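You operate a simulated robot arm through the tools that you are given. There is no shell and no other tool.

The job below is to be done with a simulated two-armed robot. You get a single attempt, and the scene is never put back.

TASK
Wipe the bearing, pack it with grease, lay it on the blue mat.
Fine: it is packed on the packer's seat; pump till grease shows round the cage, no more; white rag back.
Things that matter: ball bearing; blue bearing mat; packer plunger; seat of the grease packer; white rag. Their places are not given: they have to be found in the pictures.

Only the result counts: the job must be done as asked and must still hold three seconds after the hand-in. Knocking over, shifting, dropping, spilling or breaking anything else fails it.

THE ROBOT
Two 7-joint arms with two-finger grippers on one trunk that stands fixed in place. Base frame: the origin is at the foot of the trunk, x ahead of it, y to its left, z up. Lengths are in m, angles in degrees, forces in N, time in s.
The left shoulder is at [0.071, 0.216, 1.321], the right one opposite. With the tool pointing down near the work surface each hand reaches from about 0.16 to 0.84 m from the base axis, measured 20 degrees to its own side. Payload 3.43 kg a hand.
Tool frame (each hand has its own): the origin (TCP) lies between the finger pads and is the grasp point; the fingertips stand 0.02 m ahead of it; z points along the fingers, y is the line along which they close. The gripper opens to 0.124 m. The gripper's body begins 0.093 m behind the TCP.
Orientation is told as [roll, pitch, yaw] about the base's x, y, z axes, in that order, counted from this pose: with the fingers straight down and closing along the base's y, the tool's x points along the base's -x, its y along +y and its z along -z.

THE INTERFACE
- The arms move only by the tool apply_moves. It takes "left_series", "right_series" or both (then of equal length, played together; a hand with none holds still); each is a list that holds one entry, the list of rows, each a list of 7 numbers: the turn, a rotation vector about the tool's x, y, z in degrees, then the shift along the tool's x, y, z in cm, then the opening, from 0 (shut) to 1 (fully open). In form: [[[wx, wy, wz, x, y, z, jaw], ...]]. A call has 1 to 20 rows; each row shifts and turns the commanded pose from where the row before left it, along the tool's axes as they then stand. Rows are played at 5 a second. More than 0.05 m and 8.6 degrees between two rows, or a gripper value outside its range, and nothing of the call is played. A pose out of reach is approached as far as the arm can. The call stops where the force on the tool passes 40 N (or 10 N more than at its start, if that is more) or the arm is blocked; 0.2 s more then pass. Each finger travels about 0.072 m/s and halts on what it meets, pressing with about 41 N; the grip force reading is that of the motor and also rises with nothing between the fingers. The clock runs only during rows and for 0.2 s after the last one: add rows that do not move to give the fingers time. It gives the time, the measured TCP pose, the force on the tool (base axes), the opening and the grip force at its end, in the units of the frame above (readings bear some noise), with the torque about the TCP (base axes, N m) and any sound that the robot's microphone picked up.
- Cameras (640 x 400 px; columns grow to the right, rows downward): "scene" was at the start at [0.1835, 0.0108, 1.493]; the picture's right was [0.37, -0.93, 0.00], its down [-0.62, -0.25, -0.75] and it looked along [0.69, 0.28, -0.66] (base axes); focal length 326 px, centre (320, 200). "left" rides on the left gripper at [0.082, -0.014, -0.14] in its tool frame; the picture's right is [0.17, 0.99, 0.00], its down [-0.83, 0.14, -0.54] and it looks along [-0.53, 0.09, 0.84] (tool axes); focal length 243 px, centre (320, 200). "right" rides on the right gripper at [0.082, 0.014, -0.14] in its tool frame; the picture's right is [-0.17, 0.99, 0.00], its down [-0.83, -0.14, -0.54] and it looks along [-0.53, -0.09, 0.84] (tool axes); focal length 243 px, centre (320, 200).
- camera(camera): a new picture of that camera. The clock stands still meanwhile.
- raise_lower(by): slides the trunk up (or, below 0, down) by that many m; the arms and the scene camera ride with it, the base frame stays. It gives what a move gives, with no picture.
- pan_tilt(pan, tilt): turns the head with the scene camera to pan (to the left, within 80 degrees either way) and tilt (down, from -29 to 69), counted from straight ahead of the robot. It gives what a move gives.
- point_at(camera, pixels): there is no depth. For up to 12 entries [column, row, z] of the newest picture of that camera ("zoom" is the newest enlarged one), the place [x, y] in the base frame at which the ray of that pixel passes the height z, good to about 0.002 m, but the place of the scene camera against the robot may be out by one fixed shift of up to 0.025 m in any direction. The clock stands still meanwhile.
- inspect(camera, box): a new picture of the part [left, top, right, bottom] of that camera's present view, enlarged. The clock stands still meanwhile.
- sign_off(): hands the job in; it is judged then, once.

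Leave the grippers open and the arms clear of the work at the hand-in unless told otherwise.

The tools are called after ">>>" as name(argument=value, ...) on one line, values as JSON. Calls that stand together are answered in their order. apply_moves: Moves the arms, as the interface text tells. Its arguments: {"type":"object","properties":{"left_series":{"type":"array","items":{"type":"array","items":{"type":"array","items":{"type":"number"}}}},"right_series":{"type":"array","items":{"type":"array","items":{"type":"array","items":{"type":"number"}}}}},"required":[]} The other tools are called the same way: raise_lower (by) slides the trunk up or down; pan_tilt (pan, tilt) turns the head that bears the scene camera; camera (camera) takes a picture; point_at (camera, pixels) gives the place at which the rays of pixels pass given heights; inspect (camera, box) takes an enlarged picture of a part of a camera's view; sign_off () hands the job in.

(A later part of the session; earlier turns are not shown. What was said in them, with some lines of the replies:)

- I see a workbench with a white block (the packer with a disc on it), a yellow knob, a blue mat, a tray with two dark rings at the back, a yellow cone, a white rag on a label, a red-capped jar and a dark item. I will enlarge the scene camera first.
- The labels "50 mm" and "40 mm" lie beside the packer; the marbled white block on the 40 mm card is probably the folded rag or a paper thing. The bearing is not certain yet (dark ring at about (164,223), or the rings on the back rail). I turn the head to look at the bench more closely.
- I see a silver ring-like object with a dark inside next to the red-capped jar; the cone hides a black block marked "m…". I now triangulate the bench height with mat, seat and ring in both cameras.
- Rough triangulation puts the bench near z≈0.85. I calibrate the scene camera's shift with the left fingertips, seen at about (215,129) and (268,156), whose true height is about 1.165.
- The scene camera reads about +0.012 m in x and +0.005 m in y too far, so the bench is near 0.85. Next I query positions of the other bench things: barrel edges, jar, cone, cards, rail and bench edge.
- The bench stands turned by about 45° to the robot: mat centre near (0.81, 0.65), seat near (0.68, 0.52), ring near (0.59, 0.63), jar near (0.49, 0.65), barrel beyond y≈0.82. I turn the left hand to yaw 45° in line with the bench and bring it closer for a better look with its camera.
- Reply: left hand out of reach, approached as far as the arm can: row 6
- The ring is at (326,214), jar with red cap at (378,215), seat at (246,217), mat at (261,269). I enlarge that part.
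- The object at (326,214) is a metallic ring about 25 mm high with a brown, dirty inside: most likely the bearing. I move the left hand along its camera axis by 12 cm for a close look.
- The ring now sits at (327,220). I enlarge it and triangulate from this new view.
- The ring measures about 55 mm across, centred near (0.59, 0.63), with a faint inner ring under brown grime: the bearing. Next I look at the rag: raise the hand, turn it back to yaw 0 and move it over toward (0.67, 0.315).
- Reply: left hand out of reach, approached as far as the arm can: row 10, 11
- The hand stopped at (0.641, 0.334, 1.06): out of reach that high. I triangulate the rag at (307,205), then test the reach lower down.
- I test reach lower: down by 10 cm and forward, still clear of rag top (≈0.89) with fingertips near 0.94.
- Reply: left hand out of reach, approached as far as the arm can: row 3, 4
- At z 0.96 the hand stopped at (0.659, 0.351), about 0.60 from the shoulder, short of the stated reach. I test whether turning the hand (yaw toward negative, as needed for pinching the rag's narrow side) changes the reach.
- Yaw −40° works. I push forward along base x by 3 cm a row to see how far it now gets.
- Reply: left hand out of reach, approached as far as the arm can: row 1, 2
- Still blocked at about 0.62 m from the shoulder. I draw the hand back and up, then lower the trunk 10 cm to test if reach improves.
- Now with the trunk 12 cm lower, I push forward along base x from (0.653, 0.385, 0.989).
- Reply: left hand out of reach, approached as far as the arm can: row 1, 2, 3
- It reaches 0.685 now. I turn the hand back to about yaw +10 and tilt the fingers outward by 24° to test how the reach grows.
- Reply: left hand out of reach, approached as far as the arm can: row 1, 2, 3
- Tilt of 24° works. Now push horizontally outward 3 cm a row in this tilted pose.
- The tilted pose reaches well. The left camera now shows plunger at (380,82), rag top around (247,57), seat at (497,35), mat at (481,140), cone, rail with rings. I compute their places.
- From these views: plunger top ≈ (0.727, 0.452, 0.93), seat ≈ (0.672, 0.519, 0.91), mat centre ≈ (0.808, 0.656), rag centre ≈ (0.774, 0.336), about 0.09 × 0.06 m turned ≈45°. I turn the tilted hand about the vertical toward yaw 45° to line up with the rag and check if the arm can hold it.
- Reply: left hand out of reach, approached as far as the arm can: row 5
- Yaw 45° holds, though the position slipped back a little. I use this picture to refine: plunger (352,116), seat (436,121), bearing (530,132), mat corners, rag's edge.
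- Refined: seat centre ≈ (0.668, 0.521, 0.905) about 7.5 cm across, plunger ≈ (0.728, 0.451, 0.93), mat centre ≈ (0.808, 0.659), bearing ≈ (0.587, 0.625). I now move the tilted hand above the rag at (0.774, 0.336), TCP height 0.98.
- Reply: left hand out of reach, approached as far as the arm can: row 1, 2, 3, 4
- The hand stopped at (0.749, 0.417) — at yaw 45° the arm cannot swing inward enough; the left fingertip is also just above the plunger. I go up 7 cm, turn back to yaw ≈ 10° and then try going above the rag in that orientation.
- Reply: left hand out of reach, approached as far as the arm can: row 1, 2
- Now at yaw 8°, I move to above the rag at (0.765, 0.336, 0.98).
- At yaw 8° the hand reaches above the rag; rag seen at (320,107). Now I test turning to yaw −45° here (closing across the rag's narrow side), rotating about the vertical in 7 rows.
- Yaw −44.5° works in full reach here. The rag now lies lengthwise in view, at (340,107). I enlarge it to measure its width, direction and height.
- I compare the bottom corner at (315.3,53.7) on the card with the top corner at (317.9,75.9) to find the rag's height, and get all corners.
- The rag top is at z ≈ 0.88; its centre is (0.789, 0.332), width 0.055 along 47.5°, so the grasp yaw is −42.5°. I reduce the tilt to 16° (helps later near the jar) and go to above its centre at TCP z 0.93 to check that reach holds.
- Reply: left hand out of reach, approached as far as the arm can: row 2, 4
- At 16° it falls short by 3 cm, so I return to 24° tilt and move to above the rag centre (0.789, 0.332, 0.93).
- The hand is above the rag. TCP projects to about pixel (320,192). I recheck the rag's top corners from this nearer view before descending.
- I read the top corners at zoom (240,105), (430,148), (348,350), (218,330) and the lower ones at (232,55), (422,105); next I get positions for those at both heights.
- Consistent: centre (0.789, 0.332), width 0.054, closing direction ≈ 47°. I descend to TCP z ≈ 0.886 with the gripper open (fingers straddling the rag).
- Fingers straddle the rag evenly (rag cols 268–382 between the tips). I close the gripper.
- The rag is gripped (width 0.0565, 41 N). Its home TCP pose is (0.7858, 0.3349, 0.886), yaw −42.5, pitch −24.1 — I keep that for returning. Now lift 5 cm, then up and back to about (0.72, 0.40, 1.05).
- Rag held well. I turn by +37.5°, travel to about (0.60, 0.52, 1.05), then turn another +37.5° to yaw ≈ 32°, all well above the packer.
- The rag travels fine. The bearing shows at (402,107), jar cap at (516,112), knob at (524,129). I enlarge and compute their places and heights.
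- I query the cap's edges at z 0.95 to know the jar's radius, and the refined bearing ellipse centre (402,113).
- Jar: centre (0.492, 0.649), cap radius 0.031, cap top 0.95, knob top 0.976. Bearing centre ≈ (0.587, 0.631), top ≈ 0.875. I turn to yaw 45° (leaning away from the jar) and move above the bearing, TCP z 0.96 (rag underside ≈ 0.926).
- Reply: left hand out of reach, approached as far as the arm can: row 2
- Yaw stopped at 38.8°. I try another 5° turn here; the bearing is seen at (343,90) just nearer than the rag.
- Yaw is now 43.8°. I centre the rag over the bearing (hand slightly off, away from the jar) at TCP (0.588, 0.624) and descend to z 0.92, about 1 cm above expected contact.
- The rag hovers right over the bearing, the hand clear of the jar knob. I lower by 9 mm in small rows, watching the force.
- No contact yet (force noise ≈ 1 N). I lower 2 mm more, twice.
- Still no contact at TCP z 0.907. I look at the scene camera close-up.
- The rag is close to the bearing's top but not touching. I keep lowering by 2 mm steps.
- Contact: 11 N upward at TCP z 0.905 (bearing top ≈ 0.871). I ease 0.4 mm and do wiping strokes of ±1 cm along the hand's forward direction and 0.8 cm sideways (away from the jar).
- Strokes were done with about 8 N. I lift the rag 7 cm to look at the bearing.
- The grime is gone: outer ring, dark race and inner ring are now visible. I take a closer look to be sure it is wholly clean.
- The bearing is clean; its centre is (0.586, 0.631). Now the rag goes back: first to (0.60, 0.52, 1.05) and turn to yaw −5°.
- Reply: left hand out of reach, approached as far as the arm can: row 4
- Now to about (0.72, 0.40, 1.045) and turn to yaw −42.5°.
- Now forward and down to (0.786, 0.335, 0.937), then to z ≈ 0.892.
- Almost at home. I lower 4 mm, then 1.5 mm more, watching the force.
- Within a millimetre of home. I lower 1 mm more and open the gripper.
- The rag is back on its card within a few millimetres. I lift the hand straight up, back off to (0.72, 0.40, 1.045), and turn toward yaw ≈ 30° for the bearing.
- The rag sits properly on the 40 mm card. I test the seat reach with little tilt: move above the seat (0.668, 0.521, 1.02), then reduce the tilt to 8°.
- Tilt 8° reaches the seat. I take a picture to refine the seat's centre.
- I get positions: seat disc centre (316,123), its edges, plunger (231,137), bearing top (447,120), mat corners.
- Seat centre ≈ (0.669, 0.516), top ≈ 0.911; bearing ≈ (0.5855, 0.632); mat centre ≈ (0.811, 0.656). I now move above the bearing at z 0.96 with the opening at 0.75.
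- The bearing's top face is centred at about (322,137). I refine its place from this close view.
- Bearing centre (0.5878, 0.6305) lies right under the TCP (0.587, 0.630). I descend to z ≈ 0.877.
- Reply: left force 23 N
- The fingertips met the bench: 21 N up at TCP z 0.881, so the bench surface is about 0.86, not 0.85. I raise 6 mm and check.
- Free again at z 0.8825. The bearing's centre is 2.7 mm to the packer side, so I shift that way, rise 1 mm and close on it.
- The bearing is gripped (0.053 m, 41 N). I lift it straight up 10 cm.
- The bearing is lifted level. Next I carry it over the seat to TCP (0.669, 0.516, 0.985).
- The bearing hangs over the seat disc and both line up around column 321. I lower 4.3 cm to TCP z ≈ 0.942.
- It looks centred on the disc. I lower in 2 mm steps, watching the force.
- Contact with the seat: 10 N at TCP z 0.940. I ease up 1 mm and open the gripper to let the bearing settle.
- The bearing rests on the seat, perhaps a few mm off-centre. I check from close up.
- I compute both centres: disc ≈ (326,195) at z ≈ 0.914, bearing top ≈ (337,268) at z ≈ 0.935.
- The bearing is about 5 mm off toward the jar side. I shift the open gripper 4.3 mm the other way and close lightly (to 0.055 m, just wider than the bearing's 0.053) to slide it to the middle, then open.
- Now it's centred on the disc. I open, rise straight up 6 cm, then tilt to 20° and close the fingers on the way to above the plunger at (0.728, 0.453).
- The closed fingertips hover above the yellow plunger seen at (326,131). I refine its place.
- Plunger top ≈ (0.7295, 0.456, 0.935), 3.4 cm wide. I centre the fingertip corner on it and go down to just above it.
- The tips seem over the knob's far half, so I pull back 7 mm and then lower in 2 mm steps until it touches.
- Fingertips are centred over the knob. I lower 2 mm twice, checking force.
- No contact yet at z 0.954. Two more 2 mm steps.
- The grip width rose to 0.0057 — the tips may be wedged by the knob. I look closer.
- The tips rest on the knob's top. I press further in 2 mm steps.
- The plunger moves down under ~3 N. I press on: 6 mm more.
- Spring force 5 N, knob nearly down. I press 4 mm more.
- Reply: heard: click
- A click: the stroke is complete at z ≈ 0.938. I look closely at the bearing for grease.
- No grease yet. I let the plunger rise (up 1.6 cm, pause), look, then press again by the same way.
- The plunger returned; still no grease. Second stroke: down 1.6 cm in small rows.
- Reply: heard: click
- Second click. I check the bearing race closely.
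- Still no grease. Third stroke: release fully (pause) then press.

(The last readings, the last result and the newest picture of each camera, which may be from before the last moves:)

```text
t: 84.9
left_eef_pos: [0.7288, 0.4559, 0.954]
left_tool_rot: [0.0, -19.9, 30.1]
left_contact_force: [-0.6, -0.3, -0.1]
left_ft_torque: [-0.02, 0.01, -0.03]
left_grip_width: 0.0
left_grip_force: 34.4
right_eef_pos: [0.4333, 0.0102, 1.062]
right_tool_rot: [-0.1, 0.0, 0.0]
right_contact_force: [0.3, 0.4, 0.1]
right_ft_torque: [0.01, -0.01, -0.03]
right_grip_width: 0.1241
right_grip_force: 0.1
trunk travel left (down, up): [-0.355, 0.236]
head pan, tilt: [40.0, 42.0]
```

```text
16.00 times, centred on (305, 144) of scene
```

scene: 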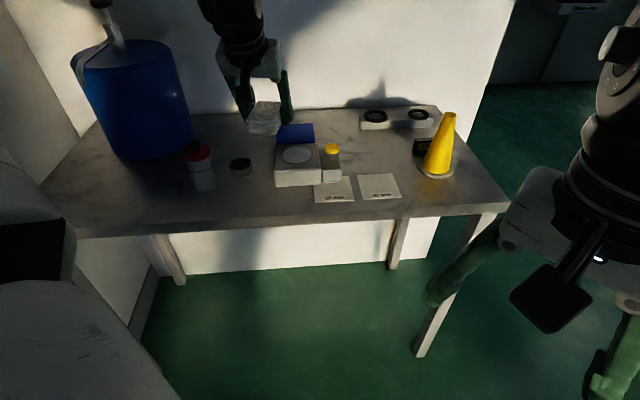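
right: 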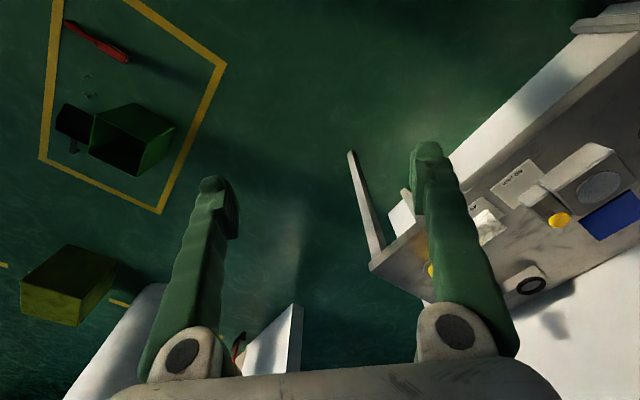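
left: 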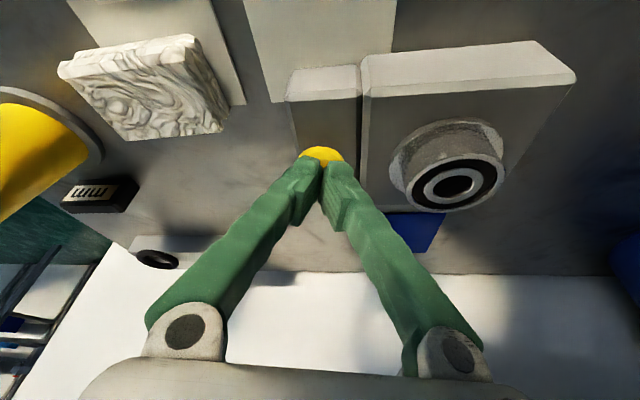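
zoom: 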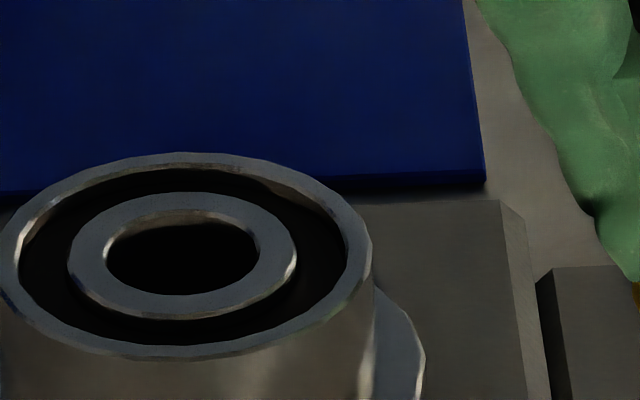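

The race is still dark and empty. Third press.

>>> apply_moves(left_series=[[[0, 0, 0, 0.109, 0, 0.301, 0], [0, 0, 0, 0.109, 0, 0.301, 0], [0, 0, 0, 0.109, 0, 0.301, 0], [0, 0, 0, 0.109, 0, 0.301, 0], [0, 0, 0, 0.109, 0, 0.301, 0], [0, 0, 0, 0, 0, 0, 0]]])

>>> inspect(camera="scene", box=[290, 134, 320, 154])

>>> inspect(camera="left", box=[400, 140, 520, 220])

```text
t: 86.3
left_eef_pos: [0.7305, 0.4551, 0.937]
left_tool_rot: [-0.2, -20.0, 29.9]
left_contact_force: [0.9, 3.1, 7.4]
left_ft_torque: [0.02, 0.03, -0.02]
left_grip_width: 0.0059
left_grip_force: 34.5
right_eef_pos: [0.4341, 0.0082, 1.0639]
right_tool_rot: [0.0, -0.2, 0.0]
right_contact_force: [0.0, -0.8, 0.6]
right_ft_torque: [-0.01, 0.02, 0.03]
right_grip_width: 0.1242
right_grip_force: 0.2
trunk travel left (down, up): [-0.355, 0.236]
head pan, tilt: [40.0, 42.0]
heard: click
```

```text
16.00 times, centred on (305, 144) of scene
```

zoom: 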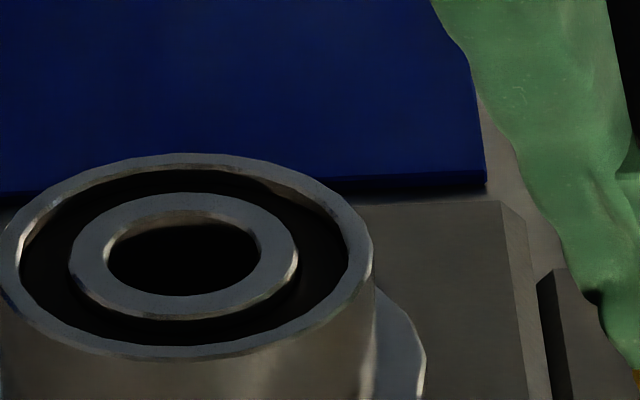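

```text
5.00 times, centred on (460, 180) of left
```

zoom: 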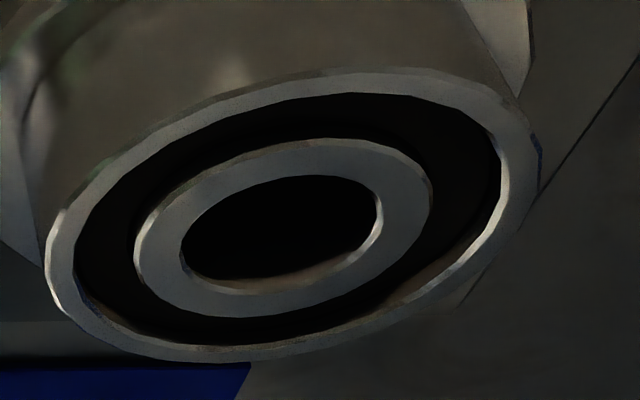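

Three clicks, still no grease visible. Fourth stroke: release, look, press.

>>> apply_moves(left_series=[[[0, 0, 0, -0.274, 0, -0.752, 0], [0, 0, 0, -0.274, 0, -0.752, 0], [0, 0, 0, 0, 0, 0, 0], [0, 0, 0, 0, 0, 0, 0]]])

>>> inspect(camera="scene", box=[290, 134, 320, 154])

>>> inspect(camera="left", box=[380, 80, 540, 200])

```text
t: 87.3
left_eef_pos: [0.7306, 0.4559, 0.9529]
left_tool_rot: [-0.1, -19.9, 30.0]
left_contact_force: [-0.1, 0.9, -0.4]
left_ft_torque: [-0.01, 0.01, -0.01]
left_grip_width: 0.0001
left_grip_force: 34.5
right_eef_pos: [0.4333, 0.009, 1.0625]
right_tool_rot: [0.0, 0.0, 0.0]
right_contact_force: [0.1, 0.4, 0.3]
right_ft_torque: [0.03, 0.0, 0.01]
right_grip_width: 0.124
right_grip_force: 0.0
trunk travel left (down, up): [-0.355, 0.236]
head pan, tilt: [40.0, 42.0]
```

```text
16.00 times, centred on (305, 144) of scene
```

zoom: 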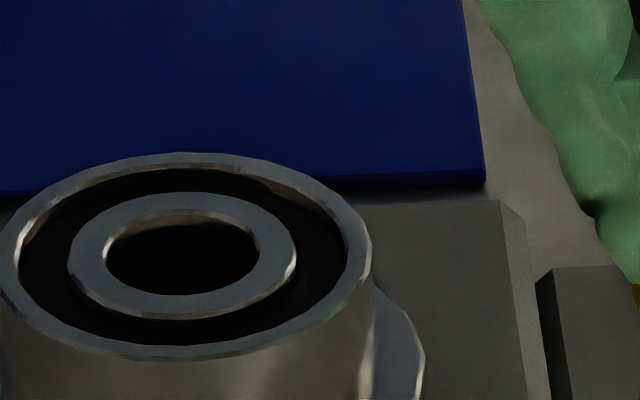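

```text
3.33 times, centred on (460, 140) of left
```

zoom: 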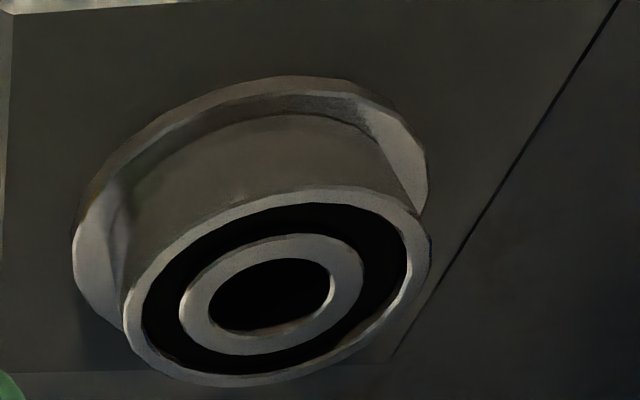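

The bearing sits well on the disc. Fourth press.

>>> apply_moves(left_series=[[[0, 0, 0, 0.109, 0, 0.301, 0], [0, 0, 0, 0.109, 0, 0.301, 0], [0, 0, 0, 0.109, 0, 0.301, 0], [0, 0, 0, 0.109, 0, 0.301, 0], [0, 0, 0, 0.109, 0, 0.301, 0], [0, 0, 0, 0, 0, 0, 0]]])

>>> inspect(camera="scene", box=[290, 134, 320, 154])

>>> inspect(camera="left", box=[400, 140, 520, 220])

```text
t: 88.7
left_eef_pos: [0.7295, 0.4558, 0.9377]
left_tool_rot: [-0.2, -20.1, 29.9]
left_contact_force: [2.0, 2.6, 7.3]
left_ft_torque: [0.03, -0.03, 0.05]
left_grip_width: 0.0061
left_grip_force: 33.9
right_eef_pos: [0.4331, 0.0091, 1.0634]
right_tool_rot: [0.0, -0.1, -0.1]
right_contact_force: [-0.1, 0.4, 0.4]
right_ft_torque: [0.01, 0.03, -0.03]
right_grip_width: 0.1241
right_grip_force: 0.0
trunk travel left (down, up): [-0.355, 0.236]
head pan, tilt: [40.0, 42.0]
heard: click
```

```text
16.00 times, centred on (305, 144) of scene
```

zoom: 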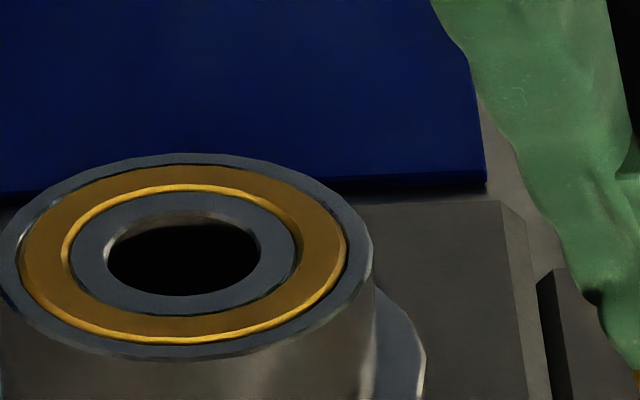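

```text
5.00 times, centred on (460, 180) of left
```

zoom: 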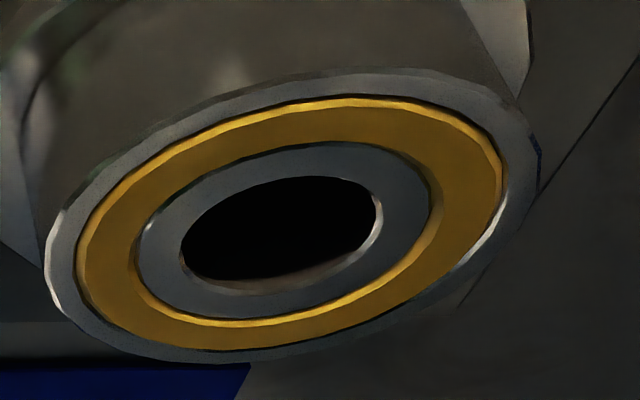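

Grease now shows golden all round the cage after the 4th click — no more pumping. I raise the hand clear of the plunger to z ≈ 1.03, turn to yaw 18°, tilt to 30° and open the fingers.

>>> apply_moves(left_series=[[[0, 0, 0, -1.03, 0, -2.82, 0], [0, 0, 0, -1.03, 0, -2.82, 0], [0, 0, 0, -1.03, 0, -2.82, 0.1], [2.05, 0, 5.64, 0, 0, 0, 0.3], [2.05, 0, 5.64, 0, 0, 0, 0.5], [0, -5, 0, 0, 0, 0, 0.7], [0, -5, 0, 0, 0, 0, 0.75], [0, 0, 0, 0, 0, 0, 0.75]]])

>>> inspect(camera="scene", box=[250, 80, 370, 190])

```text
t: 90.5
left_eef_pos: [0.7302, 0.4555, 1.0267]
left_tool_rot: [-0.1, -30.0, 18.0]
left_contact_force: [-0.4, 0.5, -0.1]
left_ft_torque: [0.0, 0.03, -0.01]
left_grip_width: 0.0931
left_grip_force: 0.0
right_eef_pos: [0.4341, 0.0086, 1.0631]
right_tool_rot: [0.1, 0.1, 0.0]
right_contact_force: [-0.6, -0.1, -0.3]
right_ft_torque: [0.03, 0.03, 0.0]
right_grip_width: 0.1238
right_grip_force: 0.0
trunk travel left (down, up): [-0.355, 0.236]
head pan, tilt: [40.0, 42.0]
```

```text
3.64 times, centred on (310, 135) of scene
```

zoom: 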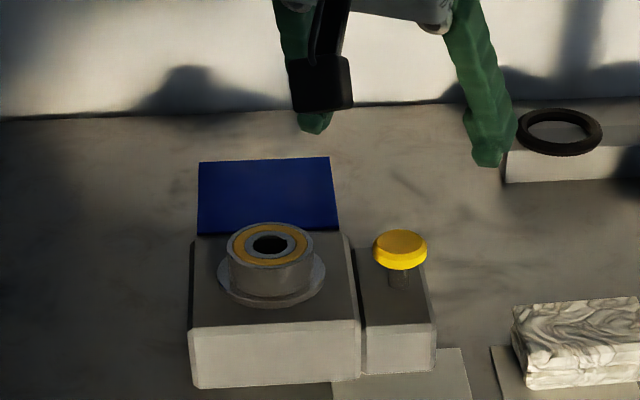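

I test the reach over the mat: first level at z 1.027 to (0.795, 0.645), then down 6 cm.

>>> apply_moves(left_series=[[[0, 0, 0, -2.09, 3.21, 1.21, 0.75], [0, 0, 0, -2.09, 3.21, 1.21, 0.75], [0, 0, 0, -2.09, 3.21, 1.21, 0.75], [0, 0, 0, -2.09, 3.21, 1.21, 0.75], [0, 0, 0, -2.09, 3.21, 1.21, 0.75], [0, 0, 0, 1.5, 0, 2.6, 0.75], [0, 0, 0, 1.5, 0, 2.6, 0.75], [0, 0, 0, 0, 0, 0, 0.75]]])

>>> camera(camera="left")

>>> camera(camera="scene")

```text
t: 92.3
left_eef_pos: [0.796, 0.6451, 0.9678]
left_tool_rot: [-0.2, -29.9, 18.0]
left_contact_force: [0.2, -0.1, 0.4]
left_ft_torque: [-0.02, 0.03, 0.0]
left_grip_width: 0.093
left_grip_force: 0.1
right_eef_pos: [0.433, 0.0091, 1.0631]
right_tool_rot: [0.1, -0.1, 0.1]
right_contact_force: [0.3, -0.8, 0.4]
right_ft_torque: [-0.03, -0.01, 0.0]
right_grip_width: 0.124
right_grip_force: 0.1
trunk travel left (down, up): [-0.355, 0.236]
head pan, tilt: [40.0, 42.0]
```

```text
taken
```

left: 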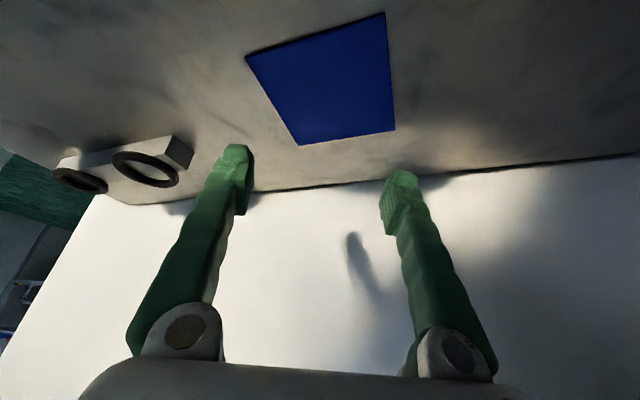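

```text
taken
```

scene: 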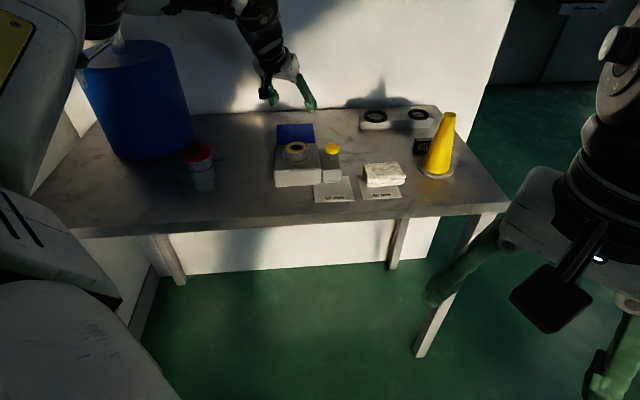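

Tilt 30° reaches over the mat. I compute the mat's corners (246,57), (385,13), (395,131), (299,145) at z 0.862.

>>> point_at(camera="left", pixels=[[246, 57, 0.862], [385, 13, 0.862], [395, 131, 0.862], [299, 145, 0.862], [335, 80, 0.862], [335, 80, 0.858]])

>>> inspect(camera="scene", box=[230, 60, 350, 190])

```text
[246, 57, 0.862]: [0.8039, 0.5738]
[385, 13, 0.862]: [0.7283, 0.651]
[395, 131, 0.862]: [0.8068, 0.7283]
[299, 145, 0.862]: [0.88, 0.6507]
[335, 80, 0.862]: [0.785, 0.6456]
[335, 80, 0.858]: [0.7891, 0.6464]
```

```text
3.08 times, centred on (290, 125) of scene
```

zoom: 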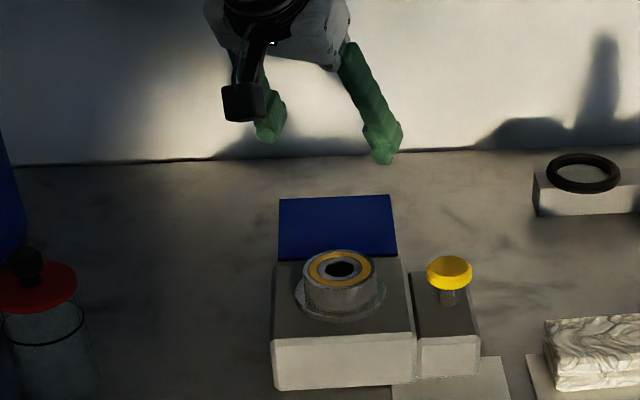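

Mat centre = (0.805, 0.651), side ≈ 0.108. I check that the arm can also get down there: to (0.805, 0.651, 0.90), open fingers still above the mat.

>>> apply_moves(left_series=[[[0, 0, 0, 0.83, 0.1, 2.14, 0.75], [0, 0, 0, 0.83, 0.1, 2.14, 0.75], [0, 0, 0, 0.83, 0.1, 2.14, 0.75], [0, 0, 0, 0, 0, 0, 0.75]]])

>>> inspect(camera="scene", box=[230, 60, 350, 190])

```text
t: 93.3
left_eef_pos: [0.8047, 0.6516, 0.899]
left_tool_rot: [-0.1, -30.0, 18.1]
left_contact_force: [-0.4, 0.3, 0.3]
left_ft_torque: [0.04, 0.02, 0.02]
left_grip_width: 0.0931
left_grip_force: 0.0
right_eef_pos: [0.4328, 0.008, 1.0634]
right_tool_rot: [0.0, -0.2, 0.1]
right_contact_force: [-0.4, 0.2, -0.2]
right_ft_torque: [0.0, -0.02, 0.02]
right_grip_width: 0.1242
right_grip_force: 0.1
trunk travel left (down, up): [-0.355, 0.236]
head pan, tilt: [40.0, 42.0]
```

```text
3.08 times, centred on (290, 125) of scene
```

zoom: 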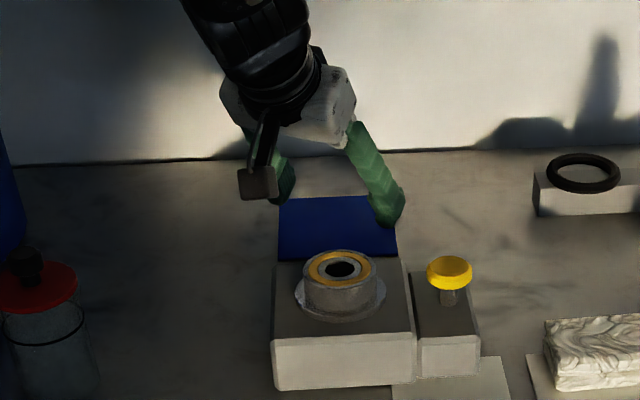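

Good. Now I rise 10 cm and go to above the bearing on the seat with the same yaw 18° / tilt 30°.

>>> apply_moves(left_series=[[[0, 0, 0, -1.67, 0, -2.89, 0.75], [0, 0, 0, -1.67, 0, -2.89, 0.75], [0, 0, 0, -1.67, 0, -2.89, 0.75], [0, 0, 0, 3.06, -1.8, -1.76, 0.75], [0, 0, 0, 3.06, -1.8, -1.76, 0.75], [0, 0, 0, 3.06, -1.8, -1.76, 0.75], [0, 0, 0, 3.06, -1.8, -1.76, 0.75], [0, 0, 0, 3.06, -1.8, -1.76, 0.75], [0, 0, 0, 0, 0, 0, 0.75]]])

>>> camera(camera="left")

```text
t: 95.3
left_eef_pos: [0.6633, 0.5108, 0.9979]
left_tool_rot: [-0.1, -30.0, 18.0]
left_contact_force: [0.1, 1.2, -0.6]
left_ft_torque: [-0.02, -0.03, -0.05]
left_grip_width: 0.0933
left_grip_force: 0.1
right_eef_pos: [0.434, 0.0096, 1.0627]
right_tool_rot: [0.0, 0.1, 0.0]
right_contact_force: [0.5, -0.6, 0.4]
right_ft_torque: [0.0, 0.0, -0.03]
right_grip_width: 0.1241
right_grip_force: 0.1
trunk travel left (down, up): [-0.355, 0.236]
head pan, tilt: [40.0, 42.0]
```

```text
taken
```

left: 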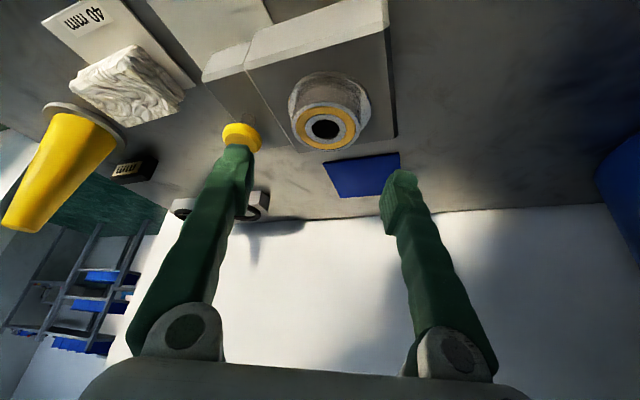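

The bearing with its grease ring shows at (325,127). I refine its centre and set a narrower opening so the right finger stays clear of the plunger.

>>> inspect(camera="left", box=[270, 60, 390, 160])

```text
4.00 times, centred on (330, 110) of left
```

zoom: 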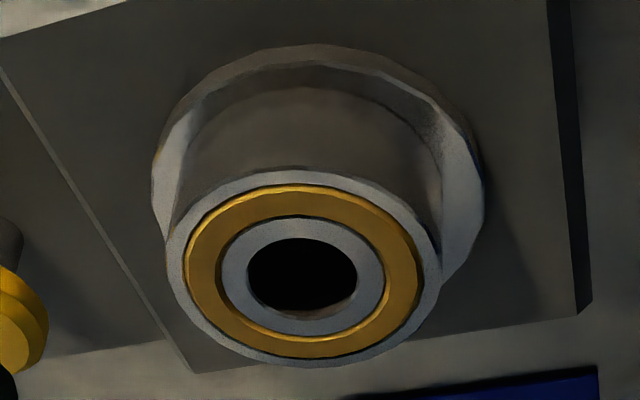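

>>> point_at(camera="zoom", pixels=[[303, 268, 0.936], [166, 250, 0.936], [442, 285, 0.936], [310, 168, 0.936], [298, 367, 0.936], [303, 268, 0.94], [318, 165, 0.9155]])

```text
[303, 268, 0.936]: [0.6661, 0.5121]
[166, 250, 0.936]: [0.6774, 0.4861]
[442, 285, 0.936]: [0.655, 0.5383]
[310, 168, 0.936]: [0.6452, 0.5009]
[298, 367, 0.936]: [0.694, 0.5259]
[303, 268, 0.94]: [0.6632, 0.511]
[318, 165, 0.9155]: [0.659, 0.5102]
```

Bearing centre (0.667, 0.5125); the TCP is rightly placed. I descend to z ≈ 0.944 in steps.

>>> apply_moves(left_series=[[[0, 0, 0, 1.15, 0.03, 1.99, 0.65], [0, 0, 0, 1.15, 0.02, 1.99, 0.65], [0, 0, 0, 0.4, 0, 0.69, 0.65], [0, 0, 0, 0, 0, 0, 0.65]]])

>>> camera(camera="left")

>>> inspect(camera="scene", box=[250, 90, 360, 190])

```text
t: 96.3
left_eef_pos: [0.6655, 0.5116, 0.9432]
left_tool_rot: [-0.1, -30.1, 18.0]
left_contact_force: [-0.1, 0.4, 0.5]
left_ft_torque: [-0.01, 0.02, -0.02]
left_grip_width: 0.0807
left_grip_force: 0.0
right_eef_pos: [0.4334, 0.0092, 1.0635]
right_tool_rot: [0.0, 0.0, 0.0]
right_contact_force: [0.1, 0.0, -0.2]
right_ft_torque: [-0.03, 0.04, -0.01]
right_grip_width: 0.1242
right_grip_force: 0.0
trunk travel left (down, up): [-0.355, 0.236]
head pan, tilt: [40.0, 42.0]
```

```text
taken
```

left: 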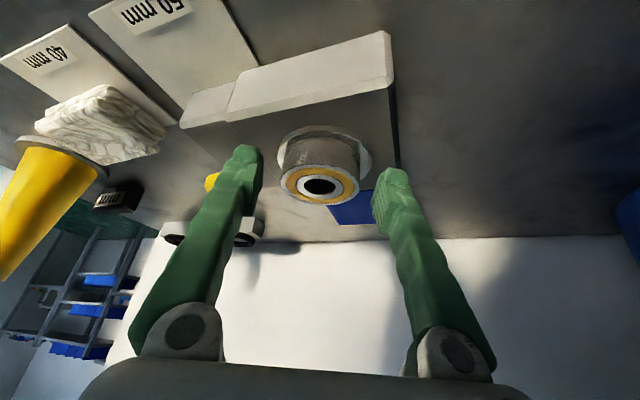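

```text
4.00 times, centred on (305, 140) of scene
```

zoom: 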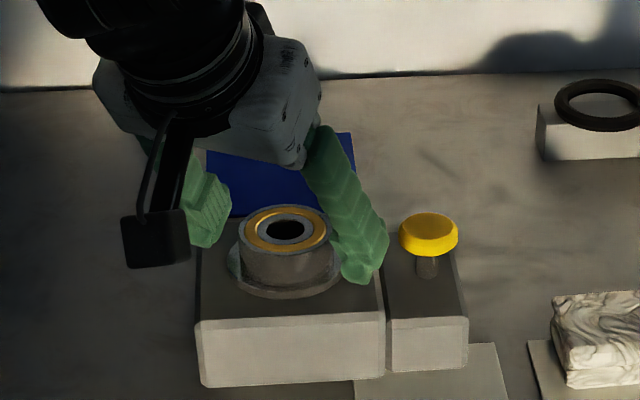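

Fingers straddle the bearing, clear of the plunger. I ease back 2 mm and close.

>>> apply_moves(left_series=[[[0, 0, 0, 0.173, 0, -0.1, 0.65], [0, 0, 0, 0, 0, 0, 0.52], [0, 0, 0, 0, 0, 0, 0.45], [0, 0, 0, 0, 0, 0, 0.35], [0, 0, 0, 0, 0, 0, 0.35], [0, 0, 0, 0, 0, 0, 0.35]]])

>>> camera(camera="left")

```text
t: 97.7
left_eef_pos: [0.6618, 0.5126, 0.9453]
left_tool_rot: [-0.1, -30.0, 18.0]
left_contact_force: [0.5, -0.4, 1.2]
left_ft_torque: [-0.05, -0.01, -0.02]
left_grip_width: 0.0545
left_grip_force: 40.8
right_eef_pos: [0.4339, 0.0083, 1.0635]
right_tool_rot: [-0.1, 0.0, 0.0]
right_contact_force: [0.7, -0.5, -0.4]
right_ft_torque: [-0.01, -0.02, -0.02]
right_grip_width: 0.124
right_grip_force: 0.1
trunk travel left (down, up): [-0.355, 0.236]
head pan, tilt: [40.0, 42.0]
```

```text
taken
```

left: 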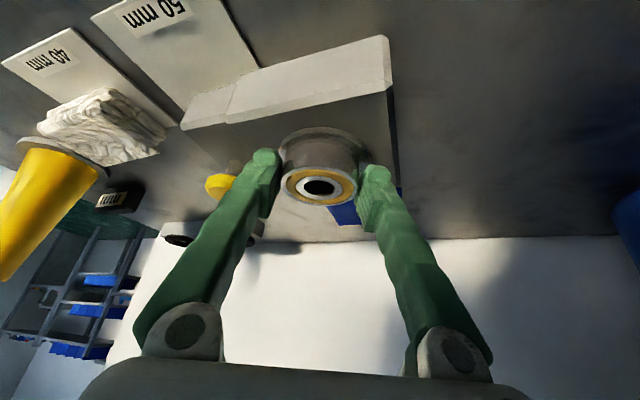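

Gripped at 0.0545 m. I lift 6 cm slowly and check.

>>> apply_moves(left_series=[[[0, 0, 0, -0.5, 0, -0.866, 0.35], [0, 0, 0, -0.75, 0, -1.3, 0.35], [0, 0, 0, -0.75, 0, -1.3, 0.35], [0, 0, 0, -1.0, 0, -1.73, 0.35], [0, 0, 0, 0, 0, 0, 0.35]]])

>>> camera(camera="left")

>>> inspect(camera="scene", box=[250, 90, 360, 190])

```text
t: 98.9
left_eef_pos: [0.662, 0.5136, 1.0032]
left_tool_rot: [-0.1, -29.9, 18.0]
left_contact_force: [0.9, 0.5, -1.7]
left_ft_torque: [-0.01, 0.06, 0.0]
left_grip_width: 0.0545
left_grip_force: 41.2
right_eef_pos: [0.4347, 0.0106, 1.0635]
right_tool_rot: [0.1, 0.0, 0.0]
right_contact_force: [0.1, -0.4, 0.0]
right_ft_torque: [-0.01, 0.01, -0.01]
right_grip_width: 0.1241
right_grip_force: 0.0
trunk travel left (down, up): [-0.355, 0.236]
head pan, tilt: [40.0, 42.0]
```

```text
taken
```

left: 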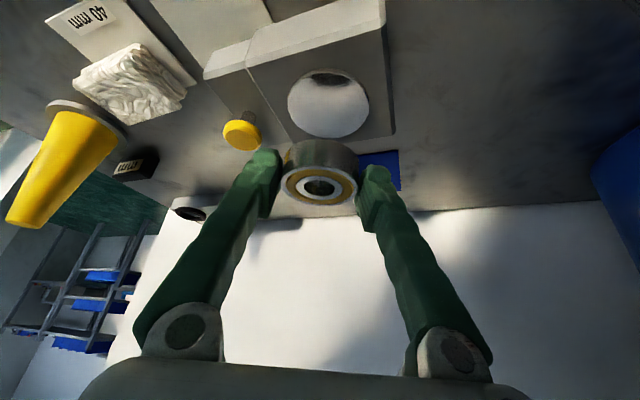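

```text
4.00 times, centred on (305, 140) of scene
```

zoom: 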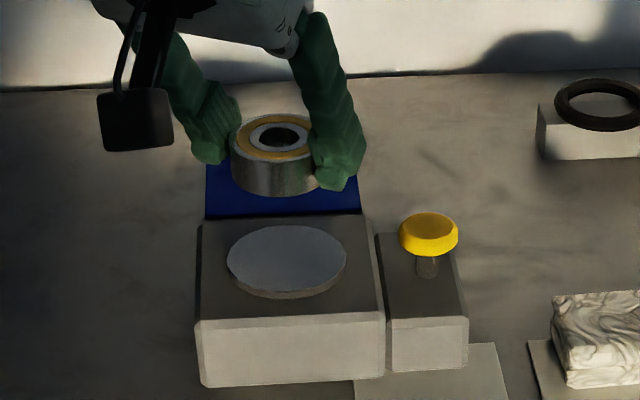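

The bearing is held level, the seat is clean. I carry it over the mat to TCP (0.80, 0.65), then lower to z ≈ 0.90.

>>> apply_moves(left_series=[[[0, 0, 0, -3.0, 1.73, 1.73, 0.35], [0, 0, 0, -3.0, 1.73, 1.73, 0.35], [0, 0, 0, -3.0, 1.73, 1.73, 0.35], [0, 0, 0, -3.0, 1.73, 1.73, 0.35], [0, 0, 0, -3.0, 1.73, 1.73, 0.35], [0, 0, 0, 0, 0, 0, 0.35], [0, 0, 0, 1.29, 0, 2.23, 0.35], [0, 0, 0, 1.29, 0, 2.23, 0.35], [0, 0, 0, 1.29, 0, 2.23, 0.35], [0, 0, 0, 0.9, 0, 1.56, 0.35], [0, 0, 0, 0, 0, 0, 0.35]]])

>>> camera(camera="left")

>>> inspect(camera="scene", box=[250, 70, 360, 170])

```text
t: 101.3
left_eef_pos: [0.8003, 0.6475, 0.9102]
left_tool_rot: [-0.1, -30.0, 18.0]
left_contact_force: [-0.2, 0.0, -1.5]
left_ft_torque: [-0.03, -0.02, -0.03]
left_grip_width: 0.0543
left_grip_force: 41.1
right_eef_pos: [0.4334, 0.0086, 1.0634]
right_tool_rot: [0.0, 0.0, 0.0]
right_contact_force: [0.1, 0.0, 0.6]
right_ft_torque: [0.04, -0.04, -0.01]
right_grip_width: 0.124
right_grip_force: 0.0
trunk travel left (down, up): [-0.355, 0.236]
head pan, tilt: [40.0, 42.0]
```

```text
taken
```

left: 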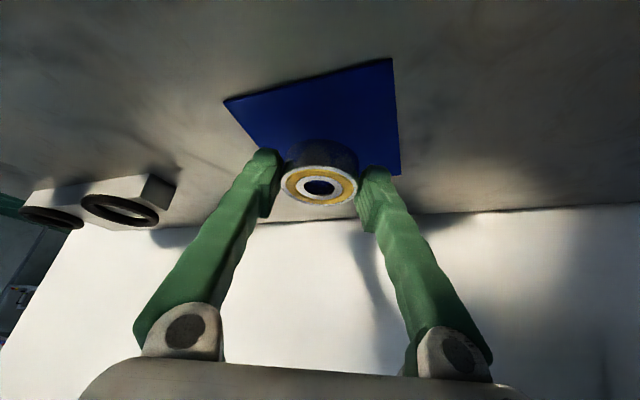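

```text
4.00 times, centred on (305, 120) of scene
```

zoom: 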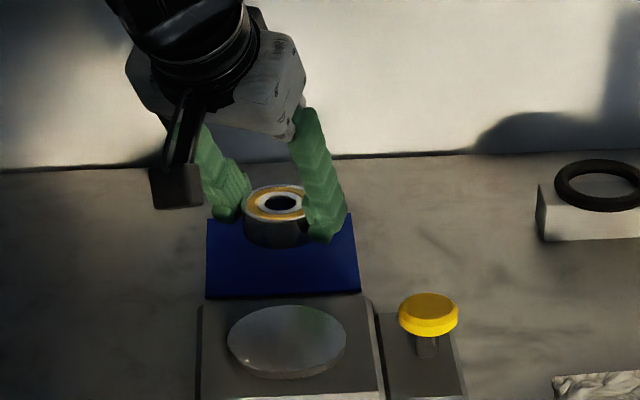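

About 2 cm above the mat and heading for its middle. I lower 1.2 cm, then 2 mm steps.

>>> apply_moves(left_series=[[[0, 0, 0, 0.3, 0, 0.52, 0.35], [0, 0, 0, 0.3, 0, 0.52, 0.35], [0, 0, 0, 0, 0, 0, 0.35]]])

>>> apply_moves(left_series=[[[0, 0, 0, 0.1, 0, 0.173, 0.35], [0, 0, 0, 0, 0, 0, 0.35]]])

>>> apply_moves(left_series=[[[0, 0, 0, 0.1, 0, 0.173, 0.35], [0, 0, 0, 0, 0, 0, 0.35]]])

```text
t: 102.1
left_eef_pos: [0.8004, 0.6479, 0.8966]
left_tool_rot: [-0.2, -30.0, 18.0]
left_contact_force: [0.0, -0.4, -1.1]
left_ft_torque: [-0.01, 0.0, 0.0]
left_grip_width: 0.0544
left_grip_force: 41.4
right_eef_pos: [0.4339, 0.0084, 1.0626]
right_tool_rot: [0.0, 0.0, -0.1]
right_contact_force: [0.3, -0.7, -0.2]
right_ft_torque: [0.0, -0.01, -0.02]
right_grip_width: 0.1238
right_grip_force: 0.1
trunk travel left (down, up): [-0.355, 0.236]
head pan, tilt: [40.0, 42.0]
```

```text
t: 102.7
left_eef_pos: [0.7996, 0.6478, 0.8944]
left_tool_rot: [-0.2, -30.0, 17.9]
left_contact_force: [0.2, -0.1, -2.6]
left_ft_torque: [-0.02, -0.01, 0.02]
left_grip_width: 0.0545
left_grip_force: 41.0
right_eef_pos: [0.4336, 0.0091, 1.0641]
right_tool_rot: [0.0, -0.1, 0.1]
right_contact_force: [0.3, -0.8, -0.1]
right_ft_torque: [0.0, -0.03, -0.02]
right_grip_width: 0.124
right_grip_force: 0.0
trunk travel left (down, up): [-0.355, 0.236]
head pan, tilt: [40.0, 42.0]
```

```text
t: 103.3
left_eef_pos: [0.7995, 0.6491, 0.894]
left_tool_rot: [0.0, -30.1, 18.0]
left_contact_force: [-0.6, -0.4, -1.6]
left_ft_torque: [-0.01, 0.03, -0.01]
left_grip_width: 0.0544
left_grip_force: 40.9
right_eef_pos: [0.4339, 0.0092, 1.0615]
right_tool_rot: [0.1, -0.1, 0.0]
right_contact_force: [0.2, 0.0, -0.5]
right_ft_torque: [0.02, -0.02, 0.02]
right_grip_width: 0.1241
right_grip_force: 0.0
trunk travel left (down, up): [-0.355, 0.236]
head pan, tilt: [40.0, 42.0]
```

No contact at z ≈ 0.893. Two more 1.5 mm steps.

>>> apply_moves(left_series=[[[0, 0, 0, 0.075, 0, 0.13, 0.35], [0, 0, 0, 0, 0, 0, 0.35]]])

>>> apply_moves(left_series=[[[0, 0, 0, 0.075, 0, 0.13, 0.35], [0, 0, 0, 0, 0, 0, 0.35]]])

>>> inspect(camera="scene", box=[250, 70, 360, 170])

```text
t: 103.9
left_eef_pos: [0.7998, 0.6479, 0.8921]
left_tool_rot: [-0.1, -30.0, 18.0]
left_contact_force: [-0.1, -0.1, -1.4]
left_ft_torque: [-0.02, 0.03, 0.0]
left_grip_width: 0.054
left_grip_force: 40.8
right_eef_pos: [0.4327, 0.009, 1.0624]
right_tool_rot: [0.1, 0.0, 0.0]
right_contact_force: [0.4, 0.0, 0.1]
right_ft_torque: [-0.01, -0.03, 0.04]
right_grip_width: 0.1238
right_grip_force: 0.2
trunk travel left (down, up): [-0.355, 0.236]
head pan, tilt: [40.0, 42.0]
```

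```text
t: 104.5
left_eef_pos: [0.8009, 0.6464, 0.8927]
left_tool_rot: [-0.2, -30.2, 18.0]
left_contact_force: [-0.2, 1.6, 4.3]
left_ft_torque: [-0.1, -0.04, 0.01]
left_grip_width: 0.0543
left_grip_force: 41.1
right_eef_pos: [0.4326, 0.0089, 1.0633]
right_tool_rot: [0.0, -0.2, 0.0]
right_contact_force: [0.0, 0.7, 0.6]
right_ft_torque: [0.01, -0.01, 0.0]
right_grip_width: 0.1241
right_grip_force: 0.0
trunk travel left (down, up): [-0.355, 0.236]
head pan, tilt: [40.0, 42.0]
```

```text
4.00 times, centred on (305, 120) of scene
```

zoom: 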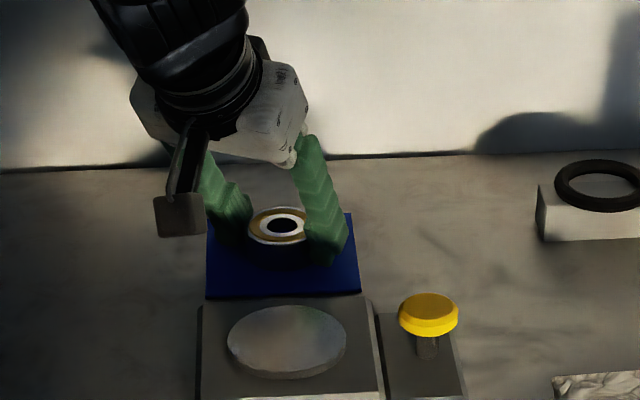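

Contact with the mat: 4.3 N at z 0.892, right as expected. I open the gripper gently.

>>> apply_moves(left_series=[[[0, 0, 0, 0, 0, 0, 0.48], [0, 0, 0, 0, 0, 0, 0.6], [0, 0, 0, 0, 0, 0, 0.75], [0, 0, 0, 0, 0, 0, 0.75], [0, 0, 0, 0, 0, 0, 0.75]]])

>>> camera(camera="left")

>>> inspect(camera="scene", box=[260, 90, 340, 160])

```text
t: 105.7
left_eef_pos: [0.8, 0.6472, 0.8905]
left_tool_rot: [-0.1, -30.0, 18.0]
left_contact_force: [-0.6, 0.8, 0.2]
left_ft_torque: [0.02, -0.01, -0.03]
left_grip_width: 0.0929
left_grip_force: 0.1
right_eef_pos: [0.4346, 0.0092, 1.0637]
right_tool_rot: [-0.1, 0.0, 0.0]
right_contact_force: [0.4, -0.5, -0.1]
right_ft_torque: [0.0, -0.03, 0.0]
right_grip_width: 0.1239
right_grip_force: 0.1
trunk travel left (down, up): [-0.355, 0.236]
head pan, tilt: [40.0, 42.0]
```

```text
taken
```

left: 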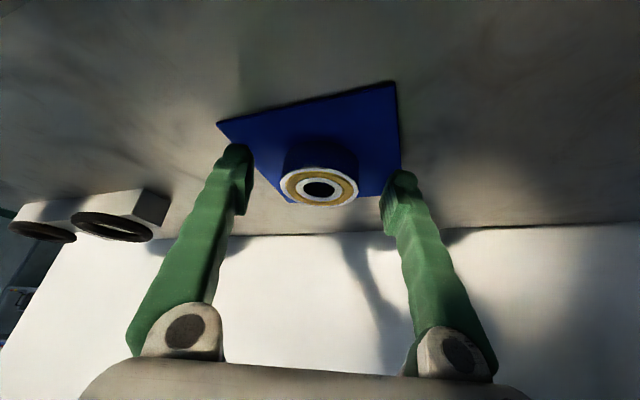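

```text
5.71 times, centred on (300, 125) of scene
```

zoom: 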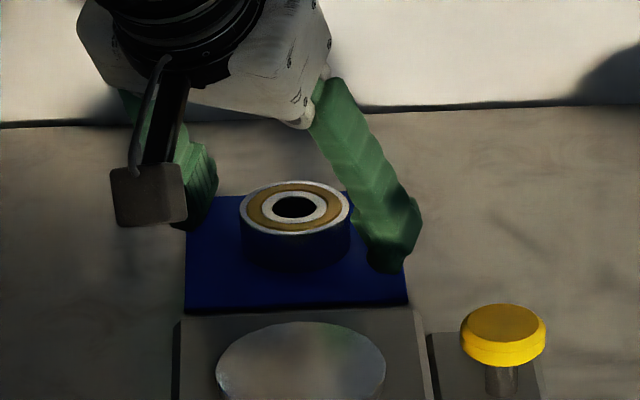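

The bearing lies on the mat. I raise the hand straight up 11 cm.

>>> apply_moves(left_series=[[[0, 0, 0, -0.75, 0, -1.3, 0.75], [0, 0, 0, -1.375, 0, -2.38, 0.75], [0, 0, 0, -1.375, 0, -2.38, 0.75], [0, 0, 0, -1.375, 0, -2.38, 0.75], [0, 0, 0, -1.375, 0, -2.38, 1], [0, 0, 0, 0, 0, 0, 1]]])

>>> camera(camera="left")

>>> inspect(camera="scene", box=[230, 60, 430, 210])

```text
t: 107.1
left_eef_pos: [0.8, 0.6487, 1.0156]
left_tool_rot: [-0.1, -30.0, 18.0]
left_contact_force: [-1.0, 0.0, -0.1]
left_ft_torque: [0.02, -0.01, -0.02]
left_grip_width: 0.1241
left_grip_force: 0.2
right_eef_pos: [0.4333, 0.0098, 1.0638]
right_tool_rot: [0.0, 0.0, -0.1]
right_contact_force: [0.2, -0.2, 0.6]
right_ft_torque: [0.0, -0.01, -0.01]
right_grip_width: 0.1241
right_grip_force: 0.1
trunk travel left (down, up): [-0.355, 0.236]
head pan, tilt: [40.0, 42.0]
```

```text
taken
```

left: 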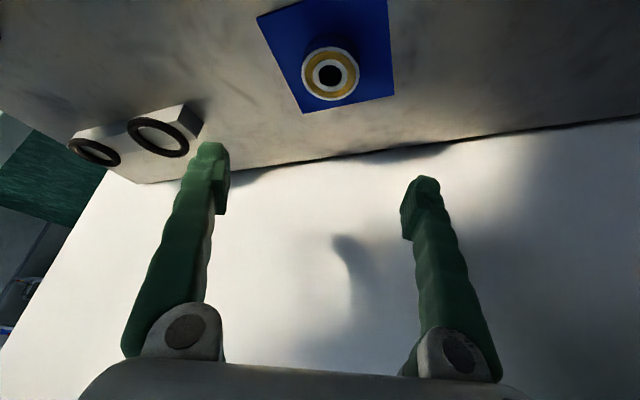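

```text
2.67 times, centred on (330, 135) of scene
```

zoom: 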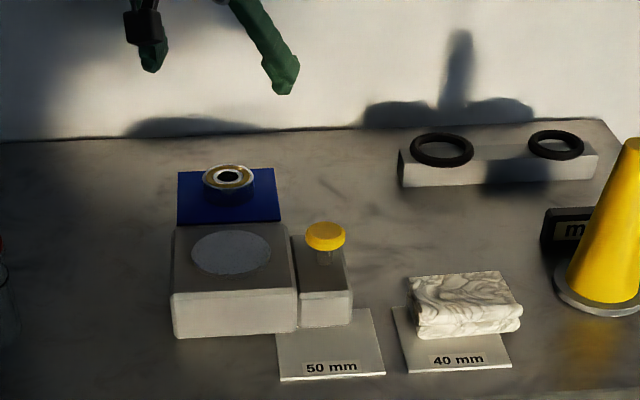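

Everything stands as wanted: bearing with grease ring on the mat, rag on its card, seat and plunger clear. I retreat the arm back and up to about (0.55, 0.47, 1.10).

>>> apply_moves(left_series=[[[0, 0, 0, 2.65, -1.17, -2.75, 1], [0, 0, 0, 2.65, -1.17, -2.75, 1], [0, 0, 0, 2.65, -1.17, -2.75, 1], [0, 0, 0, 2.65, -1.17, -2.75, 1], [0, 0, 0, 2.65, -1.17, -2.75, 1], [0, 0, 0, 2.65, -1.17, -2.75, 1], [0, 0, 0, 2.65, -1.17, -2.75, 1], [0, 0, 0, 2.65, -1.17, -2.75, 1], [0, 0, 0, 0, 0, 0, 1]]])

>>> camera(camera="scene")

>>> inspect(camera="scene", box=[160, 90, 470, 230])

>>> camera(camera="left")

```text
t: 109.1
left_eef_pos: [0.5509, 0.4686, 1.0991]
left_tool_rot: [-0.1, -29.9, 18.0]
left_contact_force: [-0.4, 0.2, 0.1]
left_ft_torque: [-0.07, 0.01, 0.02]
left_grip_width: 0.1245
left_grip_force: 0.0
right_eef_pos: [0.4353, 0.0092, 1.0643]
right_tool_rot: [-0.1, 0.0, 0.0]
right_contact_force: [1.1, 0.2, 0.0]
right_ft_torque: [-0.03, -0.01, 0.0]
right_grip_width: 0.124
right_grip_force: 0.0
trunk travel left (down, up): [-0.355, 0.236]
head pan, tilt: [40.0, 42.0]
```

```text
taken
```

scene: 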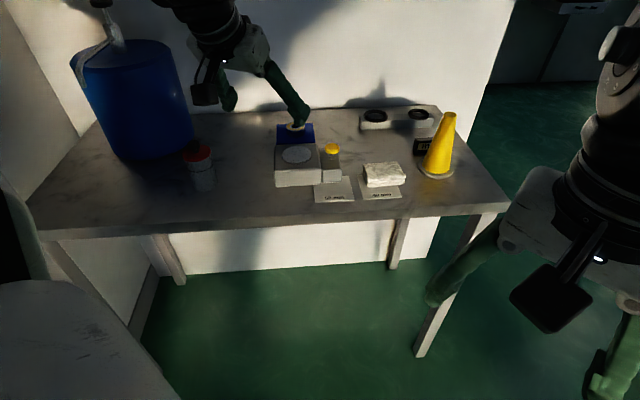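

```text
2.06 times, centred on (315, 160) of scene
```

zoom: 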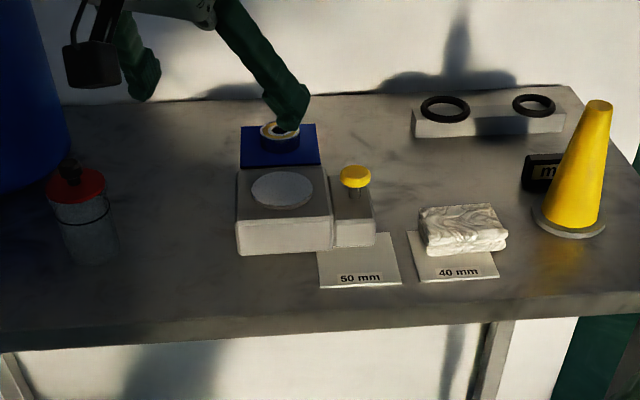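

```text
taken
```

left: 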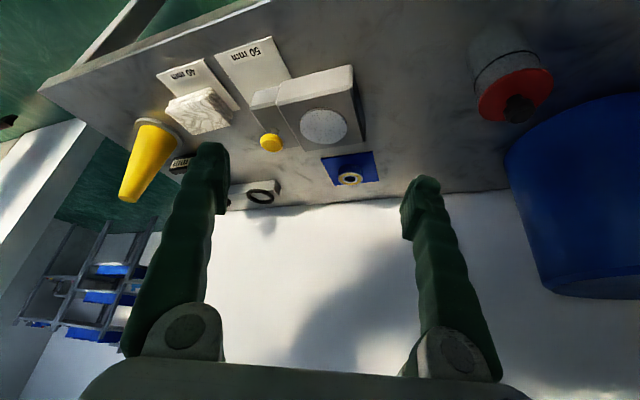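

Last check: the bearing, packed with grease, lies on the blue mat. The rag is on its 40 mm card, nothing else was disturbed, and both grippers are open and clear of the bench. I hand the job in.

>>> sign_off()

```text
The job is handed in.
```

The bearing is wiped, packed with grease and lying near the middle of the blue mat. I've handed the job in, but no verdict has come back.

- **Wipe:** I wiped the bearing where it stood, using the white rag. The brown grime came off, and both rings showed clean afterwards.
- **Packing:** I packed it on the packer's seat. Grease appeared all round the cage on the fourth stroke, and I stopped there. The seat was clean when I lifted the bearing off.
- **Rag:** It is back on the 40 mm card, within about 3 mm of where it started.
- **Bench contact:** When first picking up the bearing, the fingertips pressed on the bare bench with about 21 N because I had judged the surface too low. Nothing moved.

At the hand-in, everything else on the bench looked undisturbed. Both grippers were open and the arms were clear. The trunk is still 12 cm lower than at the start.
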